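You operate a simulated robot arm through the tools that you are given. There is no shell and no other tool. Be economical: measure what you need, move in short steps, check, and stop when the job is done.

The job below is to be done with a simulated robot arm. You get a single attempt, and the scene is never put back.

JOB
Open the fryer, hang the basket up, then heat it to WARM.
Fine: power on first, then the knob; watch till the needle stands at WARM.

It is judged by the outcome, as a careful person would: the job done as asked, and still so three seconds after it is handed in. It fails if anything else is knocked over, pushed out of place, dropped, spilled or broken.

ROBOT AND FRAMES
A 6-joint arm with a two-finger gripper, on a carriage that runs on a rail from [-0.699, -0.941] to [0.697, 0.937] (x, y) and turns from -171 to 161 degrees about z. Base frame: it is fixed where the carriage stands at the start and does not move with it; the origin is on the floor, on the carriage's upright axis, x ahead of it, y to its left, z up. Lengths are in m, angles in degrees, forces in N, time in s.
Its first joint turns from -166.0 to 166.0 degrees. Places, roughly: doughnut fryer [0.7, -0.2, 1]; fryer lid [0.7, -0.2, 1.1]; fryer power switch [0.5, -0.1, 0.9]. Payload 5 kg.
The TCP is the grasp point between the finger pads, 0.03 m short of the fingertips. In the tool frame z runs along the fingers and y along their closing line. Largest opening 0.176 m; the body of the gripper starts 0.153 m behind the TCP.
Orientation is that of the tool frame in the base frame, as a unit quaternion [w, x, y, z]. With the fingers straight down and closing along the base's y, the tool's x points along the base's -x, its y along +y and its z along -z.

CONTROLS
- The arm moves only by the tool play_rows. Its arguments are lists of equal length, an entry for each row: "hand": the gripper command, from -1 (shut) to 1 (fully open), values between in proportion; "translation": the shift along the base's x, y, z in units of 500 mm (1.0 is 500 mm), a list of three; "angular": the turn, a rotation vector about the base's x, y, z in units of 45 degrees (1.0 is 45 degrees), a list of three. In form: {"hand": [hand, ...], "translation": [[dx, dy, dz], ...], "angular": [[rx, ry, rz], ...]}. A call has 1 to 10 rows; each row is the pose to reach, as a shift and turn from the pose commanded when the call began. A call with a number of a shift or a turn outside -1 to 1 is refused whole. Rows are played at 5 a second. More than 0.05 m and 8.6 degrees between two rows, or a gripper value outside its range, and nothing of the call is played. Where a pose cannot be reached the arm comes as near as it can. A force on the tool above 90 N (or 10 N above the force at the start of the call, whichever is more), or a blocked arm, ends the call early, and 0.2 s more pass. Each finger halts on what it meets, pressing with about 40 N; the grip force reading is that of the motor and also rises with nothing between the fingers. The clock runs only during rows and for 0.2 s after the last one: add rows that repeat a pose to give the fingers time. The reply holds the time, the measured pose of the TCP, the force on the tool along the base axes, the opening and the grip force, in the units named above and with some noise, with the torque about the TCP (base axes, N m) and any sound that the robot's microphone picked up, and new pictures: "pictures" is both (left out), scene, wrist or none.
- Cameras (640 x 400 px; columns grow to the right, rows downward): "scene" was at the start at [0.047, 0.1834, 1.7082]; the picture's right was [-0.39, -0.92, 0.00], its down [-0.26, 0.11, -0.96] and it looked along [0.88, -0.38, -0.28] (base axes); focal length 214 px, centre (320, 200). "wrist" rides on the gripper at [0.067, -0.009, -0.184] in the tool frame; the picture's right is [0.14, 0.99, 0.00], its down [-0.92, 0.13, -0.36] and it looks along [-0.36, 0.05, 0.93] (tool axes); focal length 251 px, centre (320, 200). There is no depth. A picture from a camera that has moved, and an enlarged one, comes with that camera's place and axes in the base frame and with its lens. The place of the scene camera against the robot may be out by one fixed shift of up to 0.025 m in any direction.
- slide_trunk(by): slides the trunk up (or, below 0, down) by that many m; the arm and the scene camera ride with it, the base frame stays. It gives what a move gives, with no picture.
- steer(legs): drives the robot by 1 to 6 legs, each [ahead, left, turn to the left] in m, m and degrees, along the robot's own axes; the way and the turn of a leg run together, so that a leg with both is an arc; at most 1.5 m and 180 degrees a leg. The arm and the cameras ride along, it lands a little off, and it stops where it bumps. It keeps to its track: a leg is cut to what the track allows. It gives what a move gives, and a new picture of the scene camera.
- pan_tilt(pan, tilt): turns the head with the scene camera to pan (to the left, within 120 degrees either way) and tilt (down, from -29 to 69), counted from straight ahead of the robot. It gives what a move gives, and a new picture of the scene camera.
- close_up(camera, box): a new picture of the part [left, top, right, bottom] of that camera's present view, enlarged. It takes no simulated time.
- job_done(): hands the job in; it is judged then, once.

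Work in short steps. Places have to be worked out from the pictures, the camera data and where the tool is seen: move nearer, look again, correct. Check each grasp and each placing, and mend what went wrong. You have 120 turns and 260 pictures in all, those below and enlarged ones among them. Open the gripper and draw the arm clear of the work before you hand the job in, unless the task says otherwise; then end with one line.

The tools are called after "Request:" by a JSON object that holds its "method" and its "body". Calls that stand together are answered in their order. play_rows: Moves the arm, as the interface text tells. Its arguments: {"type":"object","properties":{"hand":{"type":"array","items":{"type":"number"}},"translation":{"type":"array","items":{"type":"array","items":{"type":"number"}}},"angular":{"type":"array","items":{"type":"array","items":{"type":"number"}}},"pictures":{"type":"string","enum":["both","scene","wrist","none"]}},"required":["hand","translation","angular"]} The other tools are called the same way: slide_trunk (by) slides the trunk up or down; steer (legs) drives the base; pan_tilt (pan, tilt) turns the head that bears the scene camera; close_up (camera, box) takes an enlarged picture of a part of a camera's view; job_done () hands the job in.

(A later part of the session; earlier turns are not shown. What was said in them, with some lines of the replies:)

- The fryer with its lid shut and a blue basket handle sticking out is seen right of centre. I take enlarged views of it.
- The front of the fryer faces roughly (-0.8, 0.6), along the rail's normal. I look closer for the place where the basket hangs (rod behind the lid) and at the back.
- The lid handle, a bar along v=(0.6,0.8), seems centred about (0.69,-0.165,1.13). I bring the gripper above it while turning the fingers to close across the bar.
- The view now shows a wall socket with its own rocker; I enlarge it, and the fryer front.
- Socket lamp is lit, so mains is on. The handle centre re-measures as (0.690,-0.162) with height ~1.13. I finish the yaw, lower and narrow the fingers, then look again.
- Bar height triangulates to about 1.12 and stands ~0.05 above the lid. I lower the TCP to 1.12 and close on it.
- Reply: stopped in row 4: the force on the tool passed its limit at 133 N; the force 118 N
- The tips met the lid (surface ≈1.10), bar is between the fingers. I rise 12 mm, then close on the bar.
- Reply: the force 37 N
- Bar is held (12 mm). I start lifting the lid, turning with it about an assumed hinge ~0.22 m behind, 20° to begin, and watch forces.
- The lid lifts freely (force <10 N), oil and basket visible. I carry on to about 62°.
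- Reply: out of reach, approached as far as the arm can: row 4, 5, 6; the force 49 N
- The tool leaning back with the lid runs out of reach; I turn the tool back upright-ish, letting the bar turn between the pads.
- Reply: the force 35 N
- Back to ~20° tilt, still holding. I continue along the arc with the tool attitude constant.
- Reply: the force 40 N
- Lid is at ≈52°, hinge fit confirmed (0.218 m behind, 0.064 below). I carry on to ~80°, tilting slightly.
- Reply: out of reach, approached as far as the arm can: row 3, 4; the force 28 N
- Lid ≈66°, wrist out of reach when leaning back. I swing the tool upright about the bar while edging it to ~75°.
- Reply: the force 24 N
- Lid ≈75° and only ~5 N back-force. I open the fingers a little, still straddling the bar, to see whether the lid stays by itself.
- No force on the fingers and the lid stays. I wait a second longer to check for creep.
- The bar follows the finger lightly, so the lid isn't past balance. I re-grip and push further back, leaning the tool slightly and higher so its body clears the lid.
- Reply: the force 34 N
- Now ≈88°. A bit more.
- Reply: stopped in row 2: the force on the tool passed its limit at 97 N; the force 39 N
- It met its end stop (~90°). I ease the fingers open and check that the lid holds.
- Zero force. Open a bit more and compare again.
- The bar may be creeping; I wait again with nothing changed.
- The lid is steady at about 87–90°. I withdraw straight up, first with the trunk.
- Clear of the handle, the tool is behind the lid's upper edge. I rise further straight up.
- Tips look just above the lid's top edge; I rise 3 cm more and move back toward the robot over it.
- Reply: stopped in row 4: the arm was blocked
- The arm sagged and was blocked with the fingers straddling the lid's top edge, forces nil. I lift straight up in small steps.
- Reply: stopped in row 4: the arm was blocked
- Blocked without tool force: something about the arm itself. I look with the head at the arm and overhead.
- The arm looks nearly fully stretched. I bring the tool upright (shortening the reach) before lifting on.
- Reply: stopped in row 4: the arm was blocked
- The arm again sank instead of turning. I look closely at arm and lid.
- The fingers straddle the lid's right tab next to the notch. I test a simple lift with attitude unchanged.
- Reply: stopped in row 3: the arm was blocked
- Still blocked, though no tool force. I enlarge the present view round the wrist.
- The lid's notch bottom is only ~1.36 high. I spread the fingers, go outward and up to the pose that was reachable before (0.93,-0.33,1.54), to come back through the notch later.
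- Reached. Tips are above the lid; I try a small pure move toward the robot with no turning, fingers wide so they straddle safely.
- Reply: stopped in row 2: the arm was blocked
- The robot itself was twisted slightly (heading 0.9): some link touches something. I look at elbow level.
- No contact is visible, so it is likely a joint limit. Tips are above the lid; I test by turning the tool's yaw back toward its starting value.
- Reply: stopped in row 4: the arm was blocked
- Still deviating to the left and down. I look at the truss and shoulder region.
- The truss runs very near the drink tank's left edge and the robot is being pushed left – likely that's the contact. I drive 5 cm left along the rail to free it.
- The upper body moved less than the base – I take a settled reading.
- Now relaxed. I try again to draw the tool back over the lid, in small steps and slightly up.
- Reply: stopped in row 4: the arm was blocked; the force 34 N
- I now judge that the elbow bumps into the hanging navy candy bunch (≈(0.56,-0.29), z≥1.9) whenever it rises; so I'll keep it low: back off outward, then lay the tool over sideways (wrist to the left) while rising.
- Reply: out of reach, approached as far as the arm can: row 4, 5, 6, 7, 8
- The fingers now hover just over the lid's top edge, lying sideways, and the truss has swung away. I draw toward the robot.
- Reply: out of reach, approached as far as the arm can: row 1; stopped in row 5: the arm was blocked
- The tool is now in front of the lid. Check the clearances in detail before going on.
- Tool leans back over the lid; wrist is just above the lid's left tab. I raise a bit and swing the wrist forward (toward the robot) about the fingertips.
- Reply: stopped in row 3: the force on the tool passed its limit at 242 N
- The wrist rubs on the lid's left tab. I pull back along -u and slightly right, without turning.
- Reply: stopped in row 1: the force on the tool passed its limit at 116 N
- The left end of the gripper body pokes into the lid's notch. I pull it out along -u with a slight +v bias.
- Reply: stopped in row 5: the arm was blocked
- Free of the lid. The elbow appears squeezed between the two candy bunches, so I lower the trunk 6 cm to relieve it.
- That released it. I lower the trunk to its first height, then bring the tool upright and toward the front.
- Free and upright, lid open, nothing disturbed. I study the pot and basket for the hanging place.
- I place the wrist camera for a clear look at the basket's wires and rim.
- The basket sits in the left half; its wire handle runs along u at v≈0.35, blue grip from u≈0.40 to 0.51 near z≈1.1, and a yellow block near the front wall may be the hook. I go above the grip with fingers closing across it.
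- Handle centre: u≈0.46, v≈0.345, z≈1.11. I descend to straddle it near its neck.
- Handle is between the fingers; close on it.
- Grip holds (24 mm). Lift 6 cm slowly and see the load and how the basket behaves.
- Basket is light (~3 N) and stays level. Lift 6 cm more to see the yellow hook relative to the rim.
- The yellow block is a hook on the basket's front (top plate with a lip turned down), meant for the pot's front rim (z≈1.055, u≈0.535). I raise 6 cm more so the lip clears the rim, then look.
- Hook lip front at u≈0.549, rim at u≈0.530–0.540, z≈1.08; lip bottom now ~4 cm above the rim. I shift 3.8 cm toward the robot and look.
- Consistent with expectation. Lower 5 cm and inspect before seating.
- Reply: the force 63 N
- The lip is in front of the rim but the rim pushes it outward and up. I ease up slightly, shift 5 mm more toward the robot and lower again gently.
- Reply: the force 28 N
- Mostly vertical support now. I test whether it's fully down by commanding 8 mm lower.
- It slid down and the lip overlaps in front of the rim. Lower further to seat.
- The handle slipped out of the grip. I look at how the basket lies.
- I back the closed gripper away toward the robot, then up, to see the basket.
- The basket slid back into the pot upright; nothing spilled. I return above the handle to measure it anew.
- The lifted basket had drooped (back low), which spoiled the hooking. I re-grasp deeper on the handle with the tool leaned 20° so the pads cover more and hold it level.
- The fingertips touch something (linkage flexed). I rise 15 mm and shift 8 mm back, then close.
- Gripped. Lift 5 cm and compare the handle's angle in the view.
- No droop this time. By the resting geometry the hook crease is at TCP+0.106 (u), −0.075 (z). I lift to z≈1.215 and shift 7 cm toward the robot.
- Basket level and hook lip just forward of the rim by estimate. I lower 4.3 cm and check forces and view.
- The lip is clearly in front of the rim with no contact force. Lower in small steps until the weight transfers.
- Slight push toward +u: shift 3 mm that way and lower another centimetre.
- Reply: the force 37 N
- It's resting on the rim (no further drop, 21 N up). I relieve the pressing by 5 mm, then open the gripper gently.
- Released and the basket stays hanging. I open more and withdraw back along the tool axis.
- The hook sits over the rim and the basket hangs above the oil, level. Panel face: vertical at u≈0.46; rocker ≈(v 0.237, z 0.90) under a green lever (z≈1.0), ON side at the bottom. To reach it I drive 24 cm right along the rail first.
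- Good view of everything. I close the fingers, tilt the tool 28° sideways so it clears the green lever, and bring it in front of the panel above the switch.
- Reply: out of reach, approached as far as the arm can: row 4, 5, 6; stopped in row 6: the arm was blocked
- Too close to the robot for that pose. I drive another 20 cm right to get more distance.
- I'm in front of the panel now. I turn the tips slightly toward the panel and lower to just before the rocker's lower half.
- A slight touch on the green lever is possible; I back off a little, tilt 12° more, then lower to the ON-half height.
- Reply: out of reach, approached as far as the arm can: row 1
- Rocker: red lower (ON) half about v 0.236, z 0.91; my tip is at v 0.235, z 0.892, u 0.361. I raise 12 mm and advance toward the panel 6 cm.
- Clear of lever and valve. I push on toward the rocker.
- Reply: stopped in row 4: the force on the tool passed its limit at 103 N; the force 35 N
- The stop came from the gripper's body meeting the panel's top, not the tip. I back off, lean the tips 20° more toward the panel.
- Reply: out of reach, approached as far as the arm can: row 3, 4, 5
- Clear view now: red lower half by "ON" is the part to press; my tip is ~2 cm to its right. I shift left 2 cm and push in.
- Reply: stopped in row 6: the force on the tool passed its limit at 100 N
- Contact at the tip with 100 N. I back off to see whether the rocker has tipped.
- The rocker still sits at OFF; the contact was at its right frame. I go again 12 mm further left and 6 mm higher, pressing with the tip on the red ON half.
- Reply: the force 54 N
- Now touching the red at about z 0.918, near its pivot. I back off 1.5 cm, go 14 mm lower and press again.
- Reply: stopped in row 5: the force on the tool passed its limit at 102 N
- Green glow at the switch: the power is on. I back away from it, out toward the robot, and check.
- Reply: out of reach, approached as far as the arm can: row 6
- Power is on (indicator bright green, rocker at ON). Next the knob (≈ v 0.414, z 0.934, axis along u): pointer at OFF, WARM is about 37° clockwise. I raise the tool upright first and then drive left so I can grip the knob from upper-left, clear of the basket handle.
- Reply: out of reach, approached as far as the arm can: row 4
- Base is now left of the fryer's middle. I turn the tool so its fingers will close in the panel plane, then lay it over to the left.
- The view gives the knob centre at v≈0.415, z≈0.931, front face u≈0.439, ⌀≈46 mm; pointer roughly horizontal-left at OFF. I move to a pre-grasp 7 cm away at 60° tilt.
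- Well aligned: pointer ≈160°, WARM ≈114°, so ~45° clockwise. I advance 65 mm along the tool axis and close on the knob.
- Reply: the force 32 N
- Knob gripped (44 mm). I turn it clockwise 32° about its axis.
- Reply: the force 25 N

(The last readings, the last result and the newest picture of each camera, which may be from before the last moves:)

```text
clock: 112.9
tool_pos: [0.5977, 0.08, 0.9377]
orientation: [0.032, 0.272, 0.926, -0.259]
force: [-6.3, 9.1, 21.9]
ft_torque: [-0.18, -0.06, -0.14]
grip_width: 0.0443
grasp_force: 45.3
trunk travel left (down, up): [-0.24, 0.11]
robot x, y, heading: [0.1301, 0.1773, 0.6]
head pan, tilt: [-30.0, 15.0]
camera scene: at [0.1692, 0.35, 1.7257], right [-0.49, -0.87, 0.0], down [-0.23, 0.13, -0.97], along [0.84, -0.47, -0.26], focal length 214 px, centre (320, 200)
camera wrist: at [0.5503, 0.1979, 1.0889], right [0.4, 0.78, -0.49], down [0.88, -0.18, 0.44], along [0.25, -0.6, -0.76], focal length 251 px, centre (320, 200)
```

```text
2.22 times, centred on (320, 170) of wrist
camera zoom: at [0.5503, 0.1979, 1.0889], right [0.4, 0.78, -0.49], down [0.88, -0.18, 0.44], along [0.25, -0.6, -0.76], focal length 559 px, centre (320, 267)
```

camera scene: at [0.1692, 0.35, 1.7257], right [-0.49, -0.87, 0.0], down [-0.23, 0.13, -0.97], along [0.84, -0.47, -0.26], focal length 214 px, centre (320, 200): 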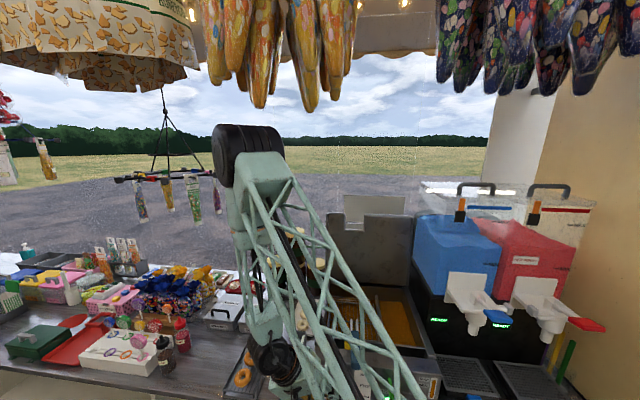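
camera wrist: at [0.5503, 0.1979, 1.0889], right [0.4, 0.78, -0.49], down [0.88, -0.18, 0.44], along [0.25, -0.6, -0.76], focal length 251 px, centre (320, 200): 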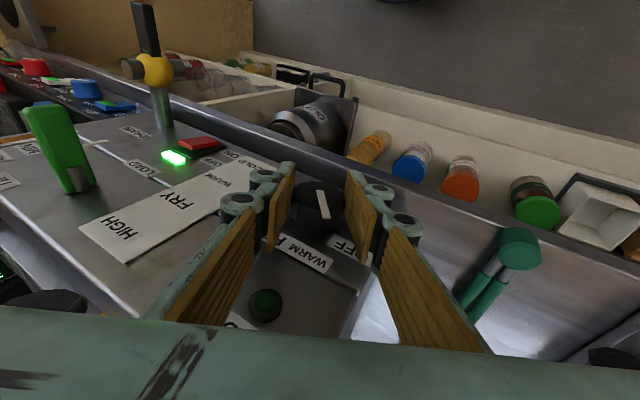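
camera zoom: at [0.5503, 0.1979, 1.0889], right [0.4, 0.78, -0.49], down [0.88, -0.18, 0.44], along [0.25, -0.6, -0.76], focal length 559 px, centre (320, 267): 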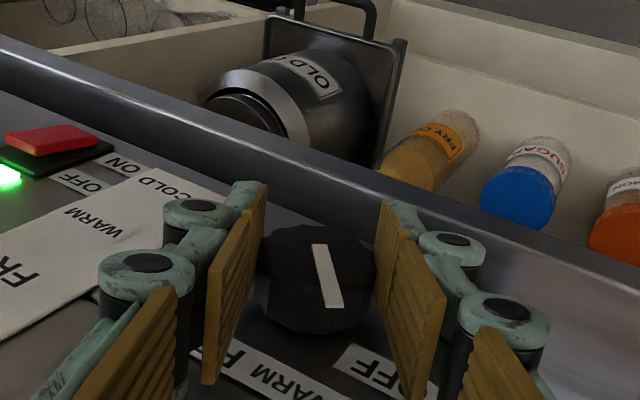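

Turned 32° with the knob following. About 12° more; I add 11°, still clear of the basket handle.

Request:
{"method": "play_rows", "body": {"hand": [-0.8, -0.8, -0.8], "translation": [[-0.0013, -0.0018, 0.003], [-0.0027, -0.0037, 0.006], [-0.0027, -0.0037, 0.006]], "angular": [[0.098, -0.073, 0], [0.196, -0.146, 0], [0.196, -0.146, 0]], "pictures": "both"}}

Request:
{"method": "close_up", "body": {"camera": "wrist", "box": [180, 80, 420, 290]}}

Request:
{"method": "close_up", "body": {"camera": "scene", "box": [220, 280, 440, 400]}}

```text
clock: 113.7
tool_pos: [0.5993, 0.0748, 0.9405]
orientation: [0.059, 0.29, 0.939, -0.173]
force: [-64.2, -29.4, 3.1]
ft_torque: [-0.36, 1.14, -1.88]
grip_width: 0.0443
grasp_force: 44.1
out of reach, approached as far as the arm can: row 2, 3
trunk travel left (down, up): [-0.24, 0.11]
robot x, y, heading: [0.1334, 0.1751, 0.5]
head pan, tilt: [-30.0, 15.0]
camera scene: at [0.1667, 0.3472, 1.7259], right [-0.49, -0.87, 0.0], down [-0.22, 0.13, -0.97], along [0.84, -0.47, -0.26], focal length 214 px, centre (320, 200)
camera wrist: at [0.5371, 0.1699, 1.1015], right [0.45, 0.84, -0.32], down [0.83, -0.25, 0.5], along [0.33, -0.49, -0.81], focal length 251 px, centre (320, 200)
```

scene: 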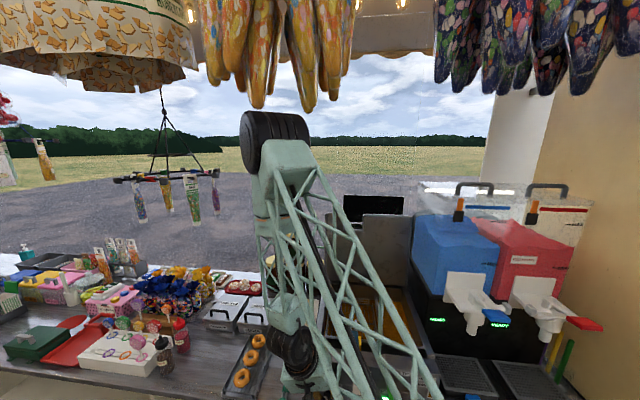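
wrist: 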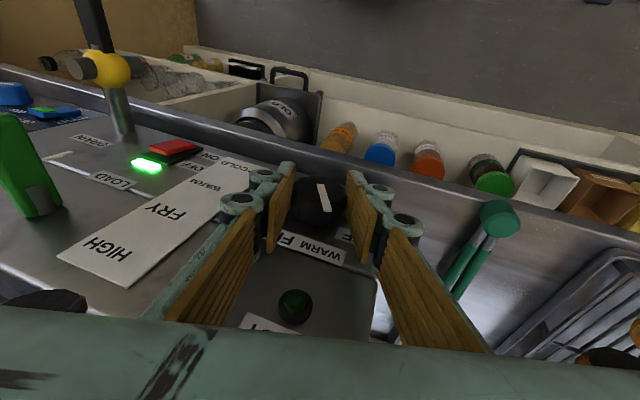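

```text
1.90 times, centred on (300, 185) of wrist
camera zoom: at [0.5371, 0.1699, 1.1015], right [0.45, 0.84, -0.32], down [0.83, -0.25, 0.5], along [0.33, -0.49, -0.81], focal length 479 px, centre (358, 229)
```

zoom: 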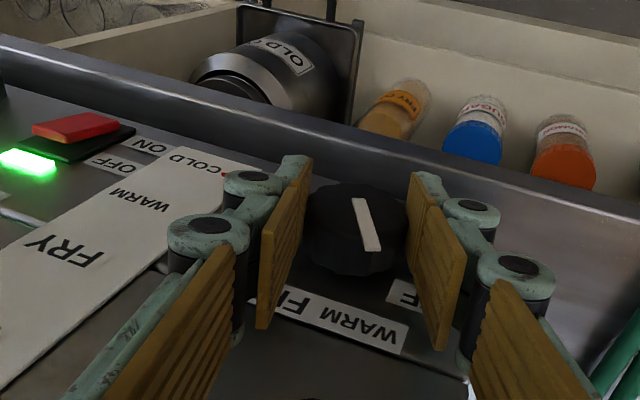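

```text
2.91 times, centred on (330, 340) of scene
camera zoom: at [0.1667, 0.3472, 1.7259], right [-0.49, -0.87, 0.0], down [-0.22, 0.13, -0.97], along [0.84, -0.47, -0.26], focal length 624 px, centre (291, -207)
```

zoom: 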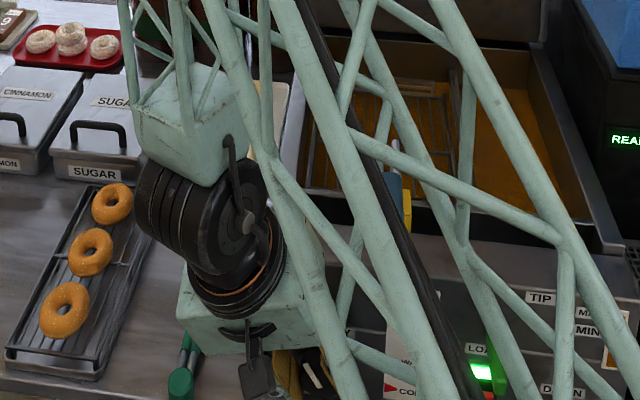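

About 43° turned; the pointer aims at WARM. I release and draw back up-left along the tool axis.

Request:
{"method": "play_rows", "body": {"hand": [-0.4, -0.1, 0, 0, 0, 0, 0, 0], "translation": [[0, 0, 0], [0, 0, 0], [0, 0, 0], [0.0, 0.028, 0.05], [0.0, 0.06, 0.11], [0.02, 0.1, 0.17], [0.04, 0.15, 0.23], [0.06, 0.2, 0.28]], "angular": [[0, 0, 0], [0, 0, 0], [0, 0, 0], [0, 0, 0], [0, 0, 0], [-0.05, 0.037, 0], [-0.1, 0.074, 0], [-0.15, 0.11, 0]], "pictures": "both"}}

Request:
{"method": "close_up", "body": {"camera": "wrist", "box": [100, 80, 400, 290]}}

Request:
{"method": "close_up", "body": {"camera": "scene", "box": [280, 300, 440, 400]}}

```text
clock: 115.5
tool_pos: [0.6375, 0.1818, 1.0825]
orientation: [0.039, 0.275, 0.93, -0.239]
force: [-0.3, -0.3, -0.2]
ft_torque: [0.03, 0.02, -0.02]
grip_width: 0.088
grasp_force: 0.1
trunk travel left (down, up): [-0.24, 0.11]
robot x, y, heading: [0.1324, 0.1745, 0.7]
head pan, tilt: [-30.0, 15.0]
camera scene: at [0.1704, 0.3493, 1.7257], right [-0.49, -0.87, 0.0], down [-0.23, 0.13, -0.97], along [0.84, -0.47, -0.26], focal length 214 px, centre (320, 200)
camera wrist: at [0.5869, 0.2941, 1.2354], right [0.41, 0.8, -0.45], down [0.87, -0.19, 0.45], along [0.27, -0.58, -0.77], focal length 251 px, centre (320, 200)
```

scene: 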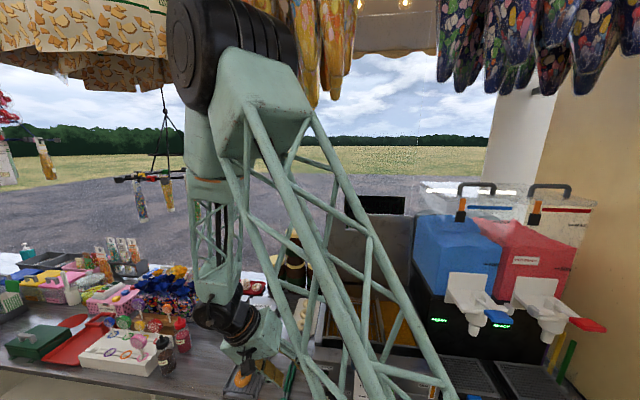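
wrist: 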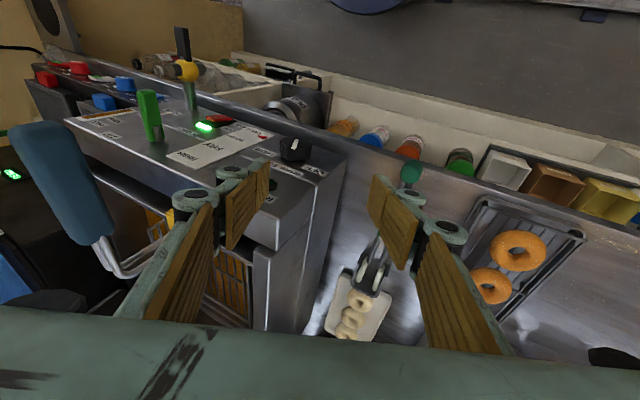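

```text
1.90 times, centred on (250, 185) of wrist
camera zoom: at [0.5869, 0.2941, 1.2354], right [0.41, 0.8, -0.45], down [0.87, -0.19, 0.45], along [0.27, -0.58, -0.77], focal length 479 px, centre (453, 229)
```

zoom: 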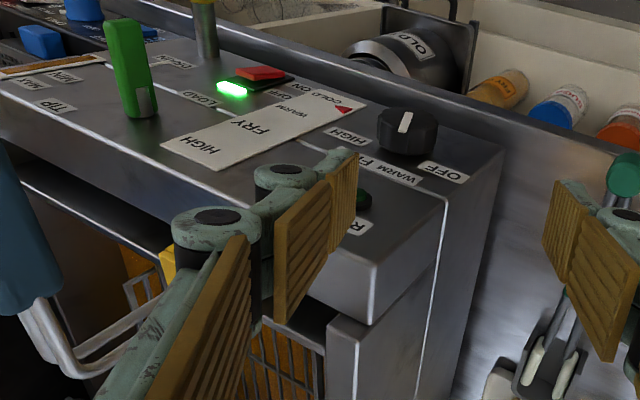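

```text
4.00 times, centred on (360, 350) of scene
camera zoom: at [0.1704, 0.3493, 1.7257], right [-0.49, -0.87, 0.0], down [-0.23, 0.13, -0.97], along [0.84, -0.47, -0.26], focal length 858 px, centre (160, -400)
```

zoom: 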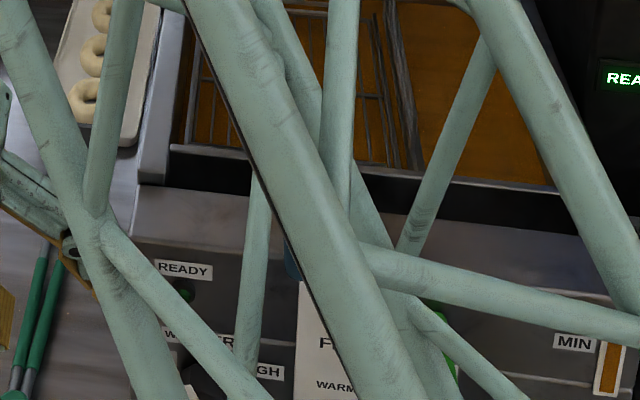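

The pointer sits at WARM (≈110°). Now I wait and watch the needle.

Request:
{"method": "play_rows", "body": {"hand": [0, 0, 0, 0, 0, 0, 0, 0, 0, 0], "translation": [[0, 0, 0], [0, 0, 0], [0, 0, 0], [0, 0, 0], [0, 0, 0], [0, 0, 0], [0, 0, 0], [0, 0, 0], [0, 0, 0], [0, 0, 0]], "angular": [[0, 0, 0], [0, 0, 0], [0, 0, 0], [0, 0, 0], [0, 0, 0], [0, 0, 0], [0, 0, 0], [0, 0, 0], [0, 0, 0], [0, 0, 0]], "pictures": "none"}}

Request:
{"method": "play_rows", "body": {"hand": [0, 0, 0, 0, 0, 0, 0, 0, 0, 0], "translation": [[0, 0, 0], [0, 0, 0], [0, 0, 0], [0, 0, 0], [0, 0, 0], [0, 0, 0], [0, 0, 0], [0, 0, 0], [0, 0, 0], [0, 0, 0]], "angular": [[0, 0, 0], [0, 0, 0], [0, 0, 0], [0, 0, 0], [0, 0, 0], [0, 0, 0], [0, 0, 0], [0, 0, 0], [0, 0, 0], [0, 0, 0]], "pictures": "none"}}

Request:
{"method": "close_up", "body": {"camera": "wrist", "box": [160, 100, 340, 220]}}

```text
clock: 117.7
tool_pos: [0.6379, 0.1812, 1.0811]
orientation: [0.039, 0.276, 0.93, -0.24]
force: [-0.3, -0.2, 0.4]
ft_torque: [-0.01, 0.02, 0.04]
grip_width: 0.0884
grasp_force: 0.1
trunk travel left (down, up): [-0.24, 0.11]
robot x, y, heading: [0.135, 0.1786, 0.8]
head pan, tilt: [-30.0, 15.0]
```

```text
clock: 119.9
tool_pos: [0.6374, 0.1823, 1.0813]
orientation: [0.039, 0.276, 0.93, -0.24]
force: [-0.3, -0.7, -0.3]
ft_torque: [0.04, 0.03, 0.0]
grip_width: 0.0878
grasp_force: 0.1
trunk travel left (down, up): [-0.24, 0.11]
robot x, y, heading: [0.1288, 0.1773, 0.9]
head pan, tilt: [-30.0, 15.0]
```

```text
3.33 times, centred on (250, 160) of wrist
camera zoom: at [0.5868, 0.2938, 1.2351], right [0.41, 0.79, -0.45], down [0.87, -0.19, 0.45], along [0.27, -0.58, -0.77], focal length 838 px, centre (553, 333)
```

zoom: 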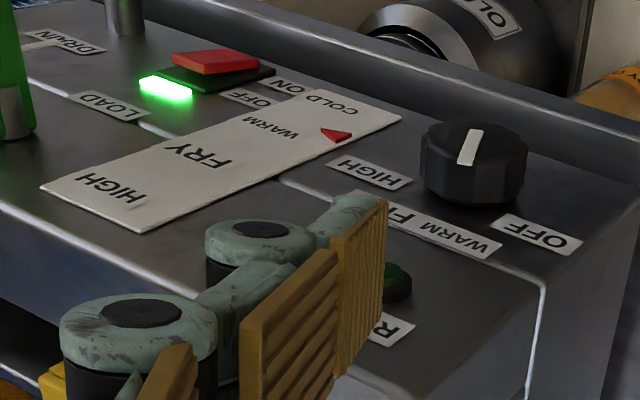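

The needle is moving from COLD and is about halfway to WARM. Keep watching.

Request:
{"method": "play_rows", "body": {"hand": [0, 0, 0, 0, 0, 0, 0, 0, 0, 0], "translation": [[0, 0, 0], [0, 0, 0], [0, 0, 0], [0, 0, 0], [0, 0, 0], [0, 0, 0], [0, 0, 0], [0, 0, 0], [0, 0, 0], [0, 0, 0]], "angular": [[0, 0, 0], [0, 0, 0], [0, 0, 0], [0, 0, 0], [0, 0, 0], [0, 0, 0], [0, 0, 0], [0, 0, 0], [0, 0, 0], [0, 0, 0]], "pictures": "none"}}

Request:
{"method": "play_rows", "body": {"hand": [0, 0, 0, 0, 0, 0, 0, 0, 0, 0], "translation": [[0, 0, 0], [0, 0, 0], [0, 0, 0], [0, 0, 0], [0, 0, 0], [0, 0, 0], [0, 0, 0], [0, 0, 0], [0, 0, 0], [0, 0, 0]], "angular": [[0, 0, 0], [0, 0, 0], [0, 0, 0], [0, 0, 0], [0, 0, 0], [0, 0, 0], [0, 0, 0], [0, 0, 0], [0, 0, 0], [0, 0, 0]], "pictures": "none"}}

Request:
{"method": "close_up", "body": {"camera": "wrist", "box": [160, 100, 340, 220]}}

```text
clock: 122.1
tool_pos: [0.6379, 0.1803, 1.0809]
orientation: [0.039, 0.275, 0.93, -0.239]
force: [-0.5, 0.4, -0.7]
ft_torque: [-0.02, -0.01, 0.01]
grip_width: 0.088
grasp_force: 0.1
trunk travel left (down, up): [-0.24, 0.11]
robot x, y, heading: [0.1306, 0.1768, 0.6]
head pan, tilt: [-30.0, 15.0]
```

```text
clock: 124.3
tool_pos: [0.6375, 0.1816, 1.0825]
orientation: [0.039, 0.277, 0.93, -0.241]
force: [-0.1, 0.3, -0.1]
ft_torque: [-0.01, 0.0, -0.04]
grip_width: 0.0878
grasp_force: 0.1
trunk travel left (down, up): [-0.24, 0.11]
robot x, y, heading: [0.1278, 0.1775, 0.4]
head pan, tilt: [-30.0, 15.0]
```

```text
3.33 times, centred on (250, 160) of wrist
camera zoom: at [0.5868, 0.2938, 1.2351], right [0.41, 0.79, -0.45], down [0.87, -0.19, 0.45], along [0.27, -0.58, -0.77], focal length 838 px, centre (553, 333)
```

zoom: 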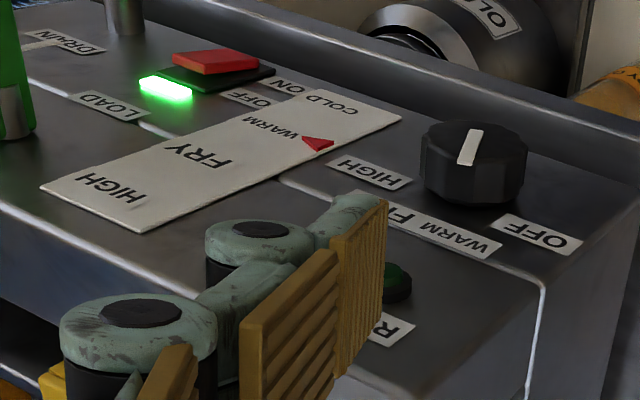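

The needle has reached about WARM. Check whether it stops there.

Request:
{"method": "play_rows", "body": {"hand": [0, 0, 0, 0, 0, 0, 0, 0, 0, 0], "translation": [[0, 0, 0], [0, 0, 0], [0, 0, 0], [0, 0, 0], [0, 0, 0], [0, 0, 0], [0, 0, 0], [0, 0, 0], [0, 0, 0], [0, 0, 0]], "angular": [[0, 0, 0], [0, 0, 0], [0, 0, 0], [0, 0, 0], [0, 0, 0], [0, 0, 0], [0, 0, 0], [0, 0, 0], [0, 0, 0], [0, 0, 0]], "pictures": "none"}}

Request:
{"method": "close_up", "body": {"camera": "wrist", "box": [210, 110, 300, 170]}}

```text
clock: 126.5
tool_pos: [0.6377, 0.1812, 1.0811]
orientation: [0.039, 0.275, 0.93, -0.24]
force: [1.0, -0.5, -0.1]
ft_torque: [0.0, 0.02, -0.01]
grip_width: 0.0881
grasp_force: 0.1
trunk travel left (down, up): [-0.24, 0.11]
robot x, y, heading: [0.1314, 0.1771, 0.6]
head pan, tilt: [-30.0, 15.0]
```

```text
6.67 times, centred on (255, 140) of wrist
camera zoom: at [0.5868, 0.2938, 1.2351], right [0.41, 0.79, -0.45], down [0.87, -0.19, 0.45], along [0.27, -0.58, -0.77], focal length 1676 px, centre (753, 600)
```

zoom: 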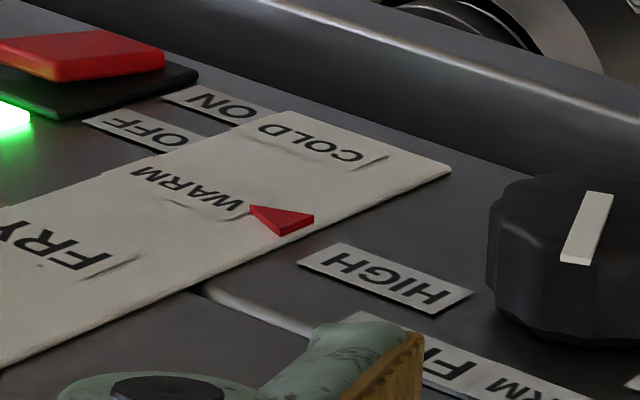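

Needle points at WARM and has practically stopped. I draw the arm up clear meanwhile and keep watching.

Request:
{"method": "play_rows", "body": {"hand": [0, 0, 0, 0, 0, 0, 0, 0, 0, 0], "translation": [[0, 0.02, 0.06], [0, 0.04, 0.13], [0, 0.06, 0.2], [0, 0.08, 0.27], [0, 0.08, 0.3], [0, 0.08, 0.3], [0, 0.08, 0.3], [0, 0.08, 0.3], [0, 0.08, 0.3], [0, 0.08, 0.3]], "angular": [[0, 0, 0], [0, 0, 0], [0, 0, 0], [0, 0, 0], [0, 0, 0], [0, 0, 0], [0, 0, 0], [0, 0, 0], [0, 0, 0], [0, 0, 0]], "pictures": "both"}}

Request:
{"method": "close_up", "body": {"camera": "wrist", "box": [130, 80, 350, 220]}}

```text
clock: 128.7
tool_pos: [0.6382, 0.2183, 1.2296]
orientation: [0.039, 0.276, 0.93, -0.24]
force: [0.2, 0.5, -0.1]
ft_torque: [-0.01, 0.01, 0.01]
grip_width: 0.0881
grasp_force: 0.0
trunk travel left (down, up): [-0.24, 0.11]
robot x, y, heading: [0.1334, 0.1766, 0.8]
head pan, tilt: [-30.0, 15.0]
camera scene: at [0.1704, 0.3495, 1.7257], right [-0.49, -0.87, 0.0], down [-0.23, 0.13, -0.97], along [0.84, -0.47, -0.26], focal length 214 px, centre (320, 200)
camera wrist: at [0.5867, 0.331, 1.3838], right [0.41, 0.79, -0.45], down [0.87, -0.19, 0.45], along [0.27, -0.58, -0.77], focal length 251 px, centre (320, 200)
```

scene: 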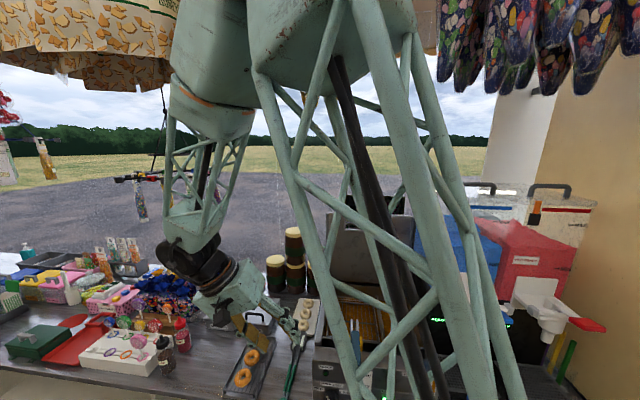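
wrist: 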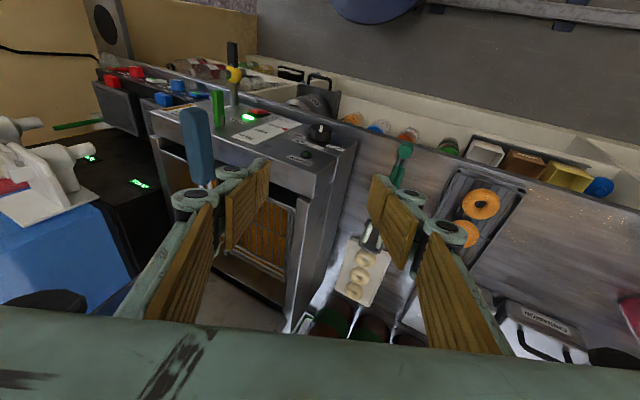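

```text
2.86 times, centred on (240, 150) of wrist
camera zoom: at [0.5867, 0.331, 1.3838], right [0.41, 0.79, -0.45], down [0.87, -0.19, 0.45], along [0.27, -0.58, -0.77], focal length 718 px, centre (549, 343)
```

zoom: 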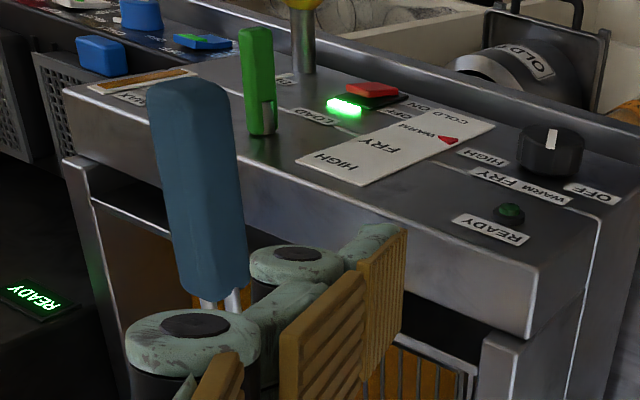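

Request:
{"method": "play_rows", "body": {"hand": [0, 0, 0, 0, 0, 0, 0, 0, 0, 0], "translation": [[0, 0, 0], [0, 0, 0], [0, 0, 0], [0, 0, 0], [0, 0, 0], [0, 0, 0], [0, 0, 0], [0, 0, 0], [0, 0, 0], [0, 0, 0]], "angular": [[0, 0, 0], [0, 0, 0], [0, 0, 0], [0, 0, 0], [0, 0, 0], [0, 0, 0], [0, 0, 0], [0, 0, 0], [0, 0, 0], [0, 0, 0]], "pictures": "none"}}

Request:
{"method": "play_rows", "body": {"hand": [0, 0, 0, 0, 0, 0, 0, 0, 0, 0], "translation": [[0, 0, 0], [0, 0, 0], [0, 0, 0], [0, 0, 0], [0, 0, 0], [0, 0, 0], [0, 0, 0], [0, 0, 0], [0, 0, 0], [0, 0, 0]], "angular": [[0, 0, 0], [0, 0, 0], [0, 0, 0], [0, 0, 0], [0, 0, 0], [0, 0, 0], [0, 0, 0], [0, 0, 0], [0, 0, 0], [0, 0, 0]], "pictures": "none"}}

Request:
{"method": "close_up", "body": {"camera": "wrist", "box": [230, 105, 340, 165]}}

Request:
{"method": "close_up", "body": {"camera": "scene", "box": [250, 200, 470, 400]}}

```text
clock: 130.9
tool_pos: [0.6365, 0.2188, 1.2306]
orientation: [0.039, 0.275, 0.93, -0.24]
force: [-0.2, -0.4, 0.3]
ft_torque: [0.03, 0.0, 0.01]
grip_width: 0.0881
grasp_force: 0.0
trunk travel left (down, up): [-0.24, 0.11]
robot x, y, heading: [0.1318, 0.1774, 0.8]
head pan, tilt: [-30.0, 15.0]
```

```text
clock: 133.1
tool_pos: [0.6362, 0.2185, 1.231]
orientation: [0.039, 0.276, 0.93, -0.24]
force: [-0.2, 0.0, 0.5]
ft_torque: [0.01, 0.02, 0.0]
grip_width: 0.0881
grasp_force: 0.1
trunk travel left (down, up): [-0.24, 0.11]
robot x, y, heading: [0.1271, 0.1749, 0.7]
head pan, tilt: [-30.0, 15.0]
```

```text
5.82 times, centred on (285, 135) of wrist
camera zoom: at [0.5866, 0.331, 1.3838], right [0.41, 0.79, -0.45], down [0.87, -0.19, 0.45], along [0.27, -0.58, -0.77], focal length 1463 px, centre (524, 578)
```

zoom: 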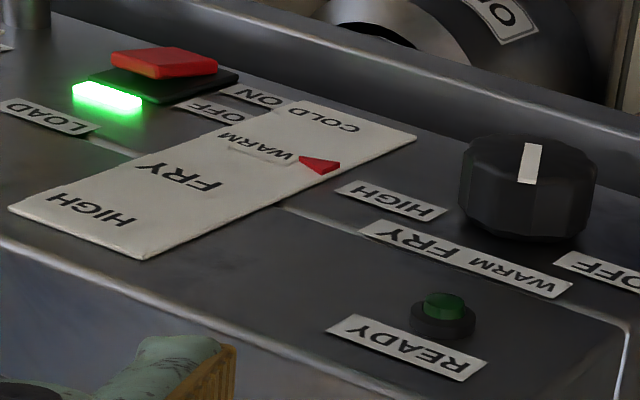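

```text
2.00 times, centred on (360, 300) of scene
camera zoom: at [0.1703, 0.3495, 1.7257], right [-0.49, -0.87, 0.0], down [-0.23, 0.13, -0.97], along [0.84, -0.47, -0.26], focal length 429 px, centre (240, 0)
```

zoom: 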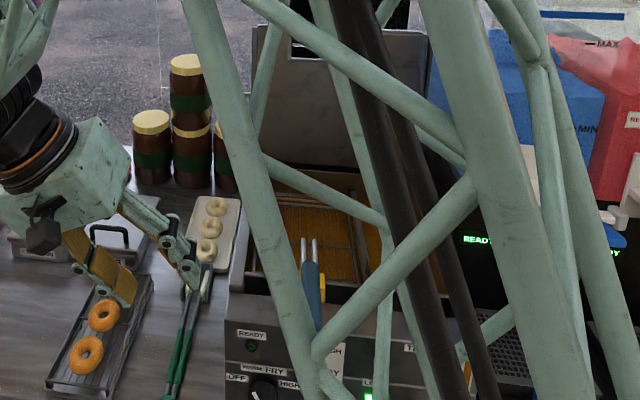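

The needle stands steady at WARM, the lid is up, the basket hangs by its hook, and the power is on. The gripper is open and clear, so I hand in.

Request:
{"method": "job_done", "body": {}}

```text
The job is handed in.
```

I opened the fryer lid, hung the basket by its hook on the front rim, switched the power on and then set the knob to WARM; the needle stood steady at WARM when I handed in.
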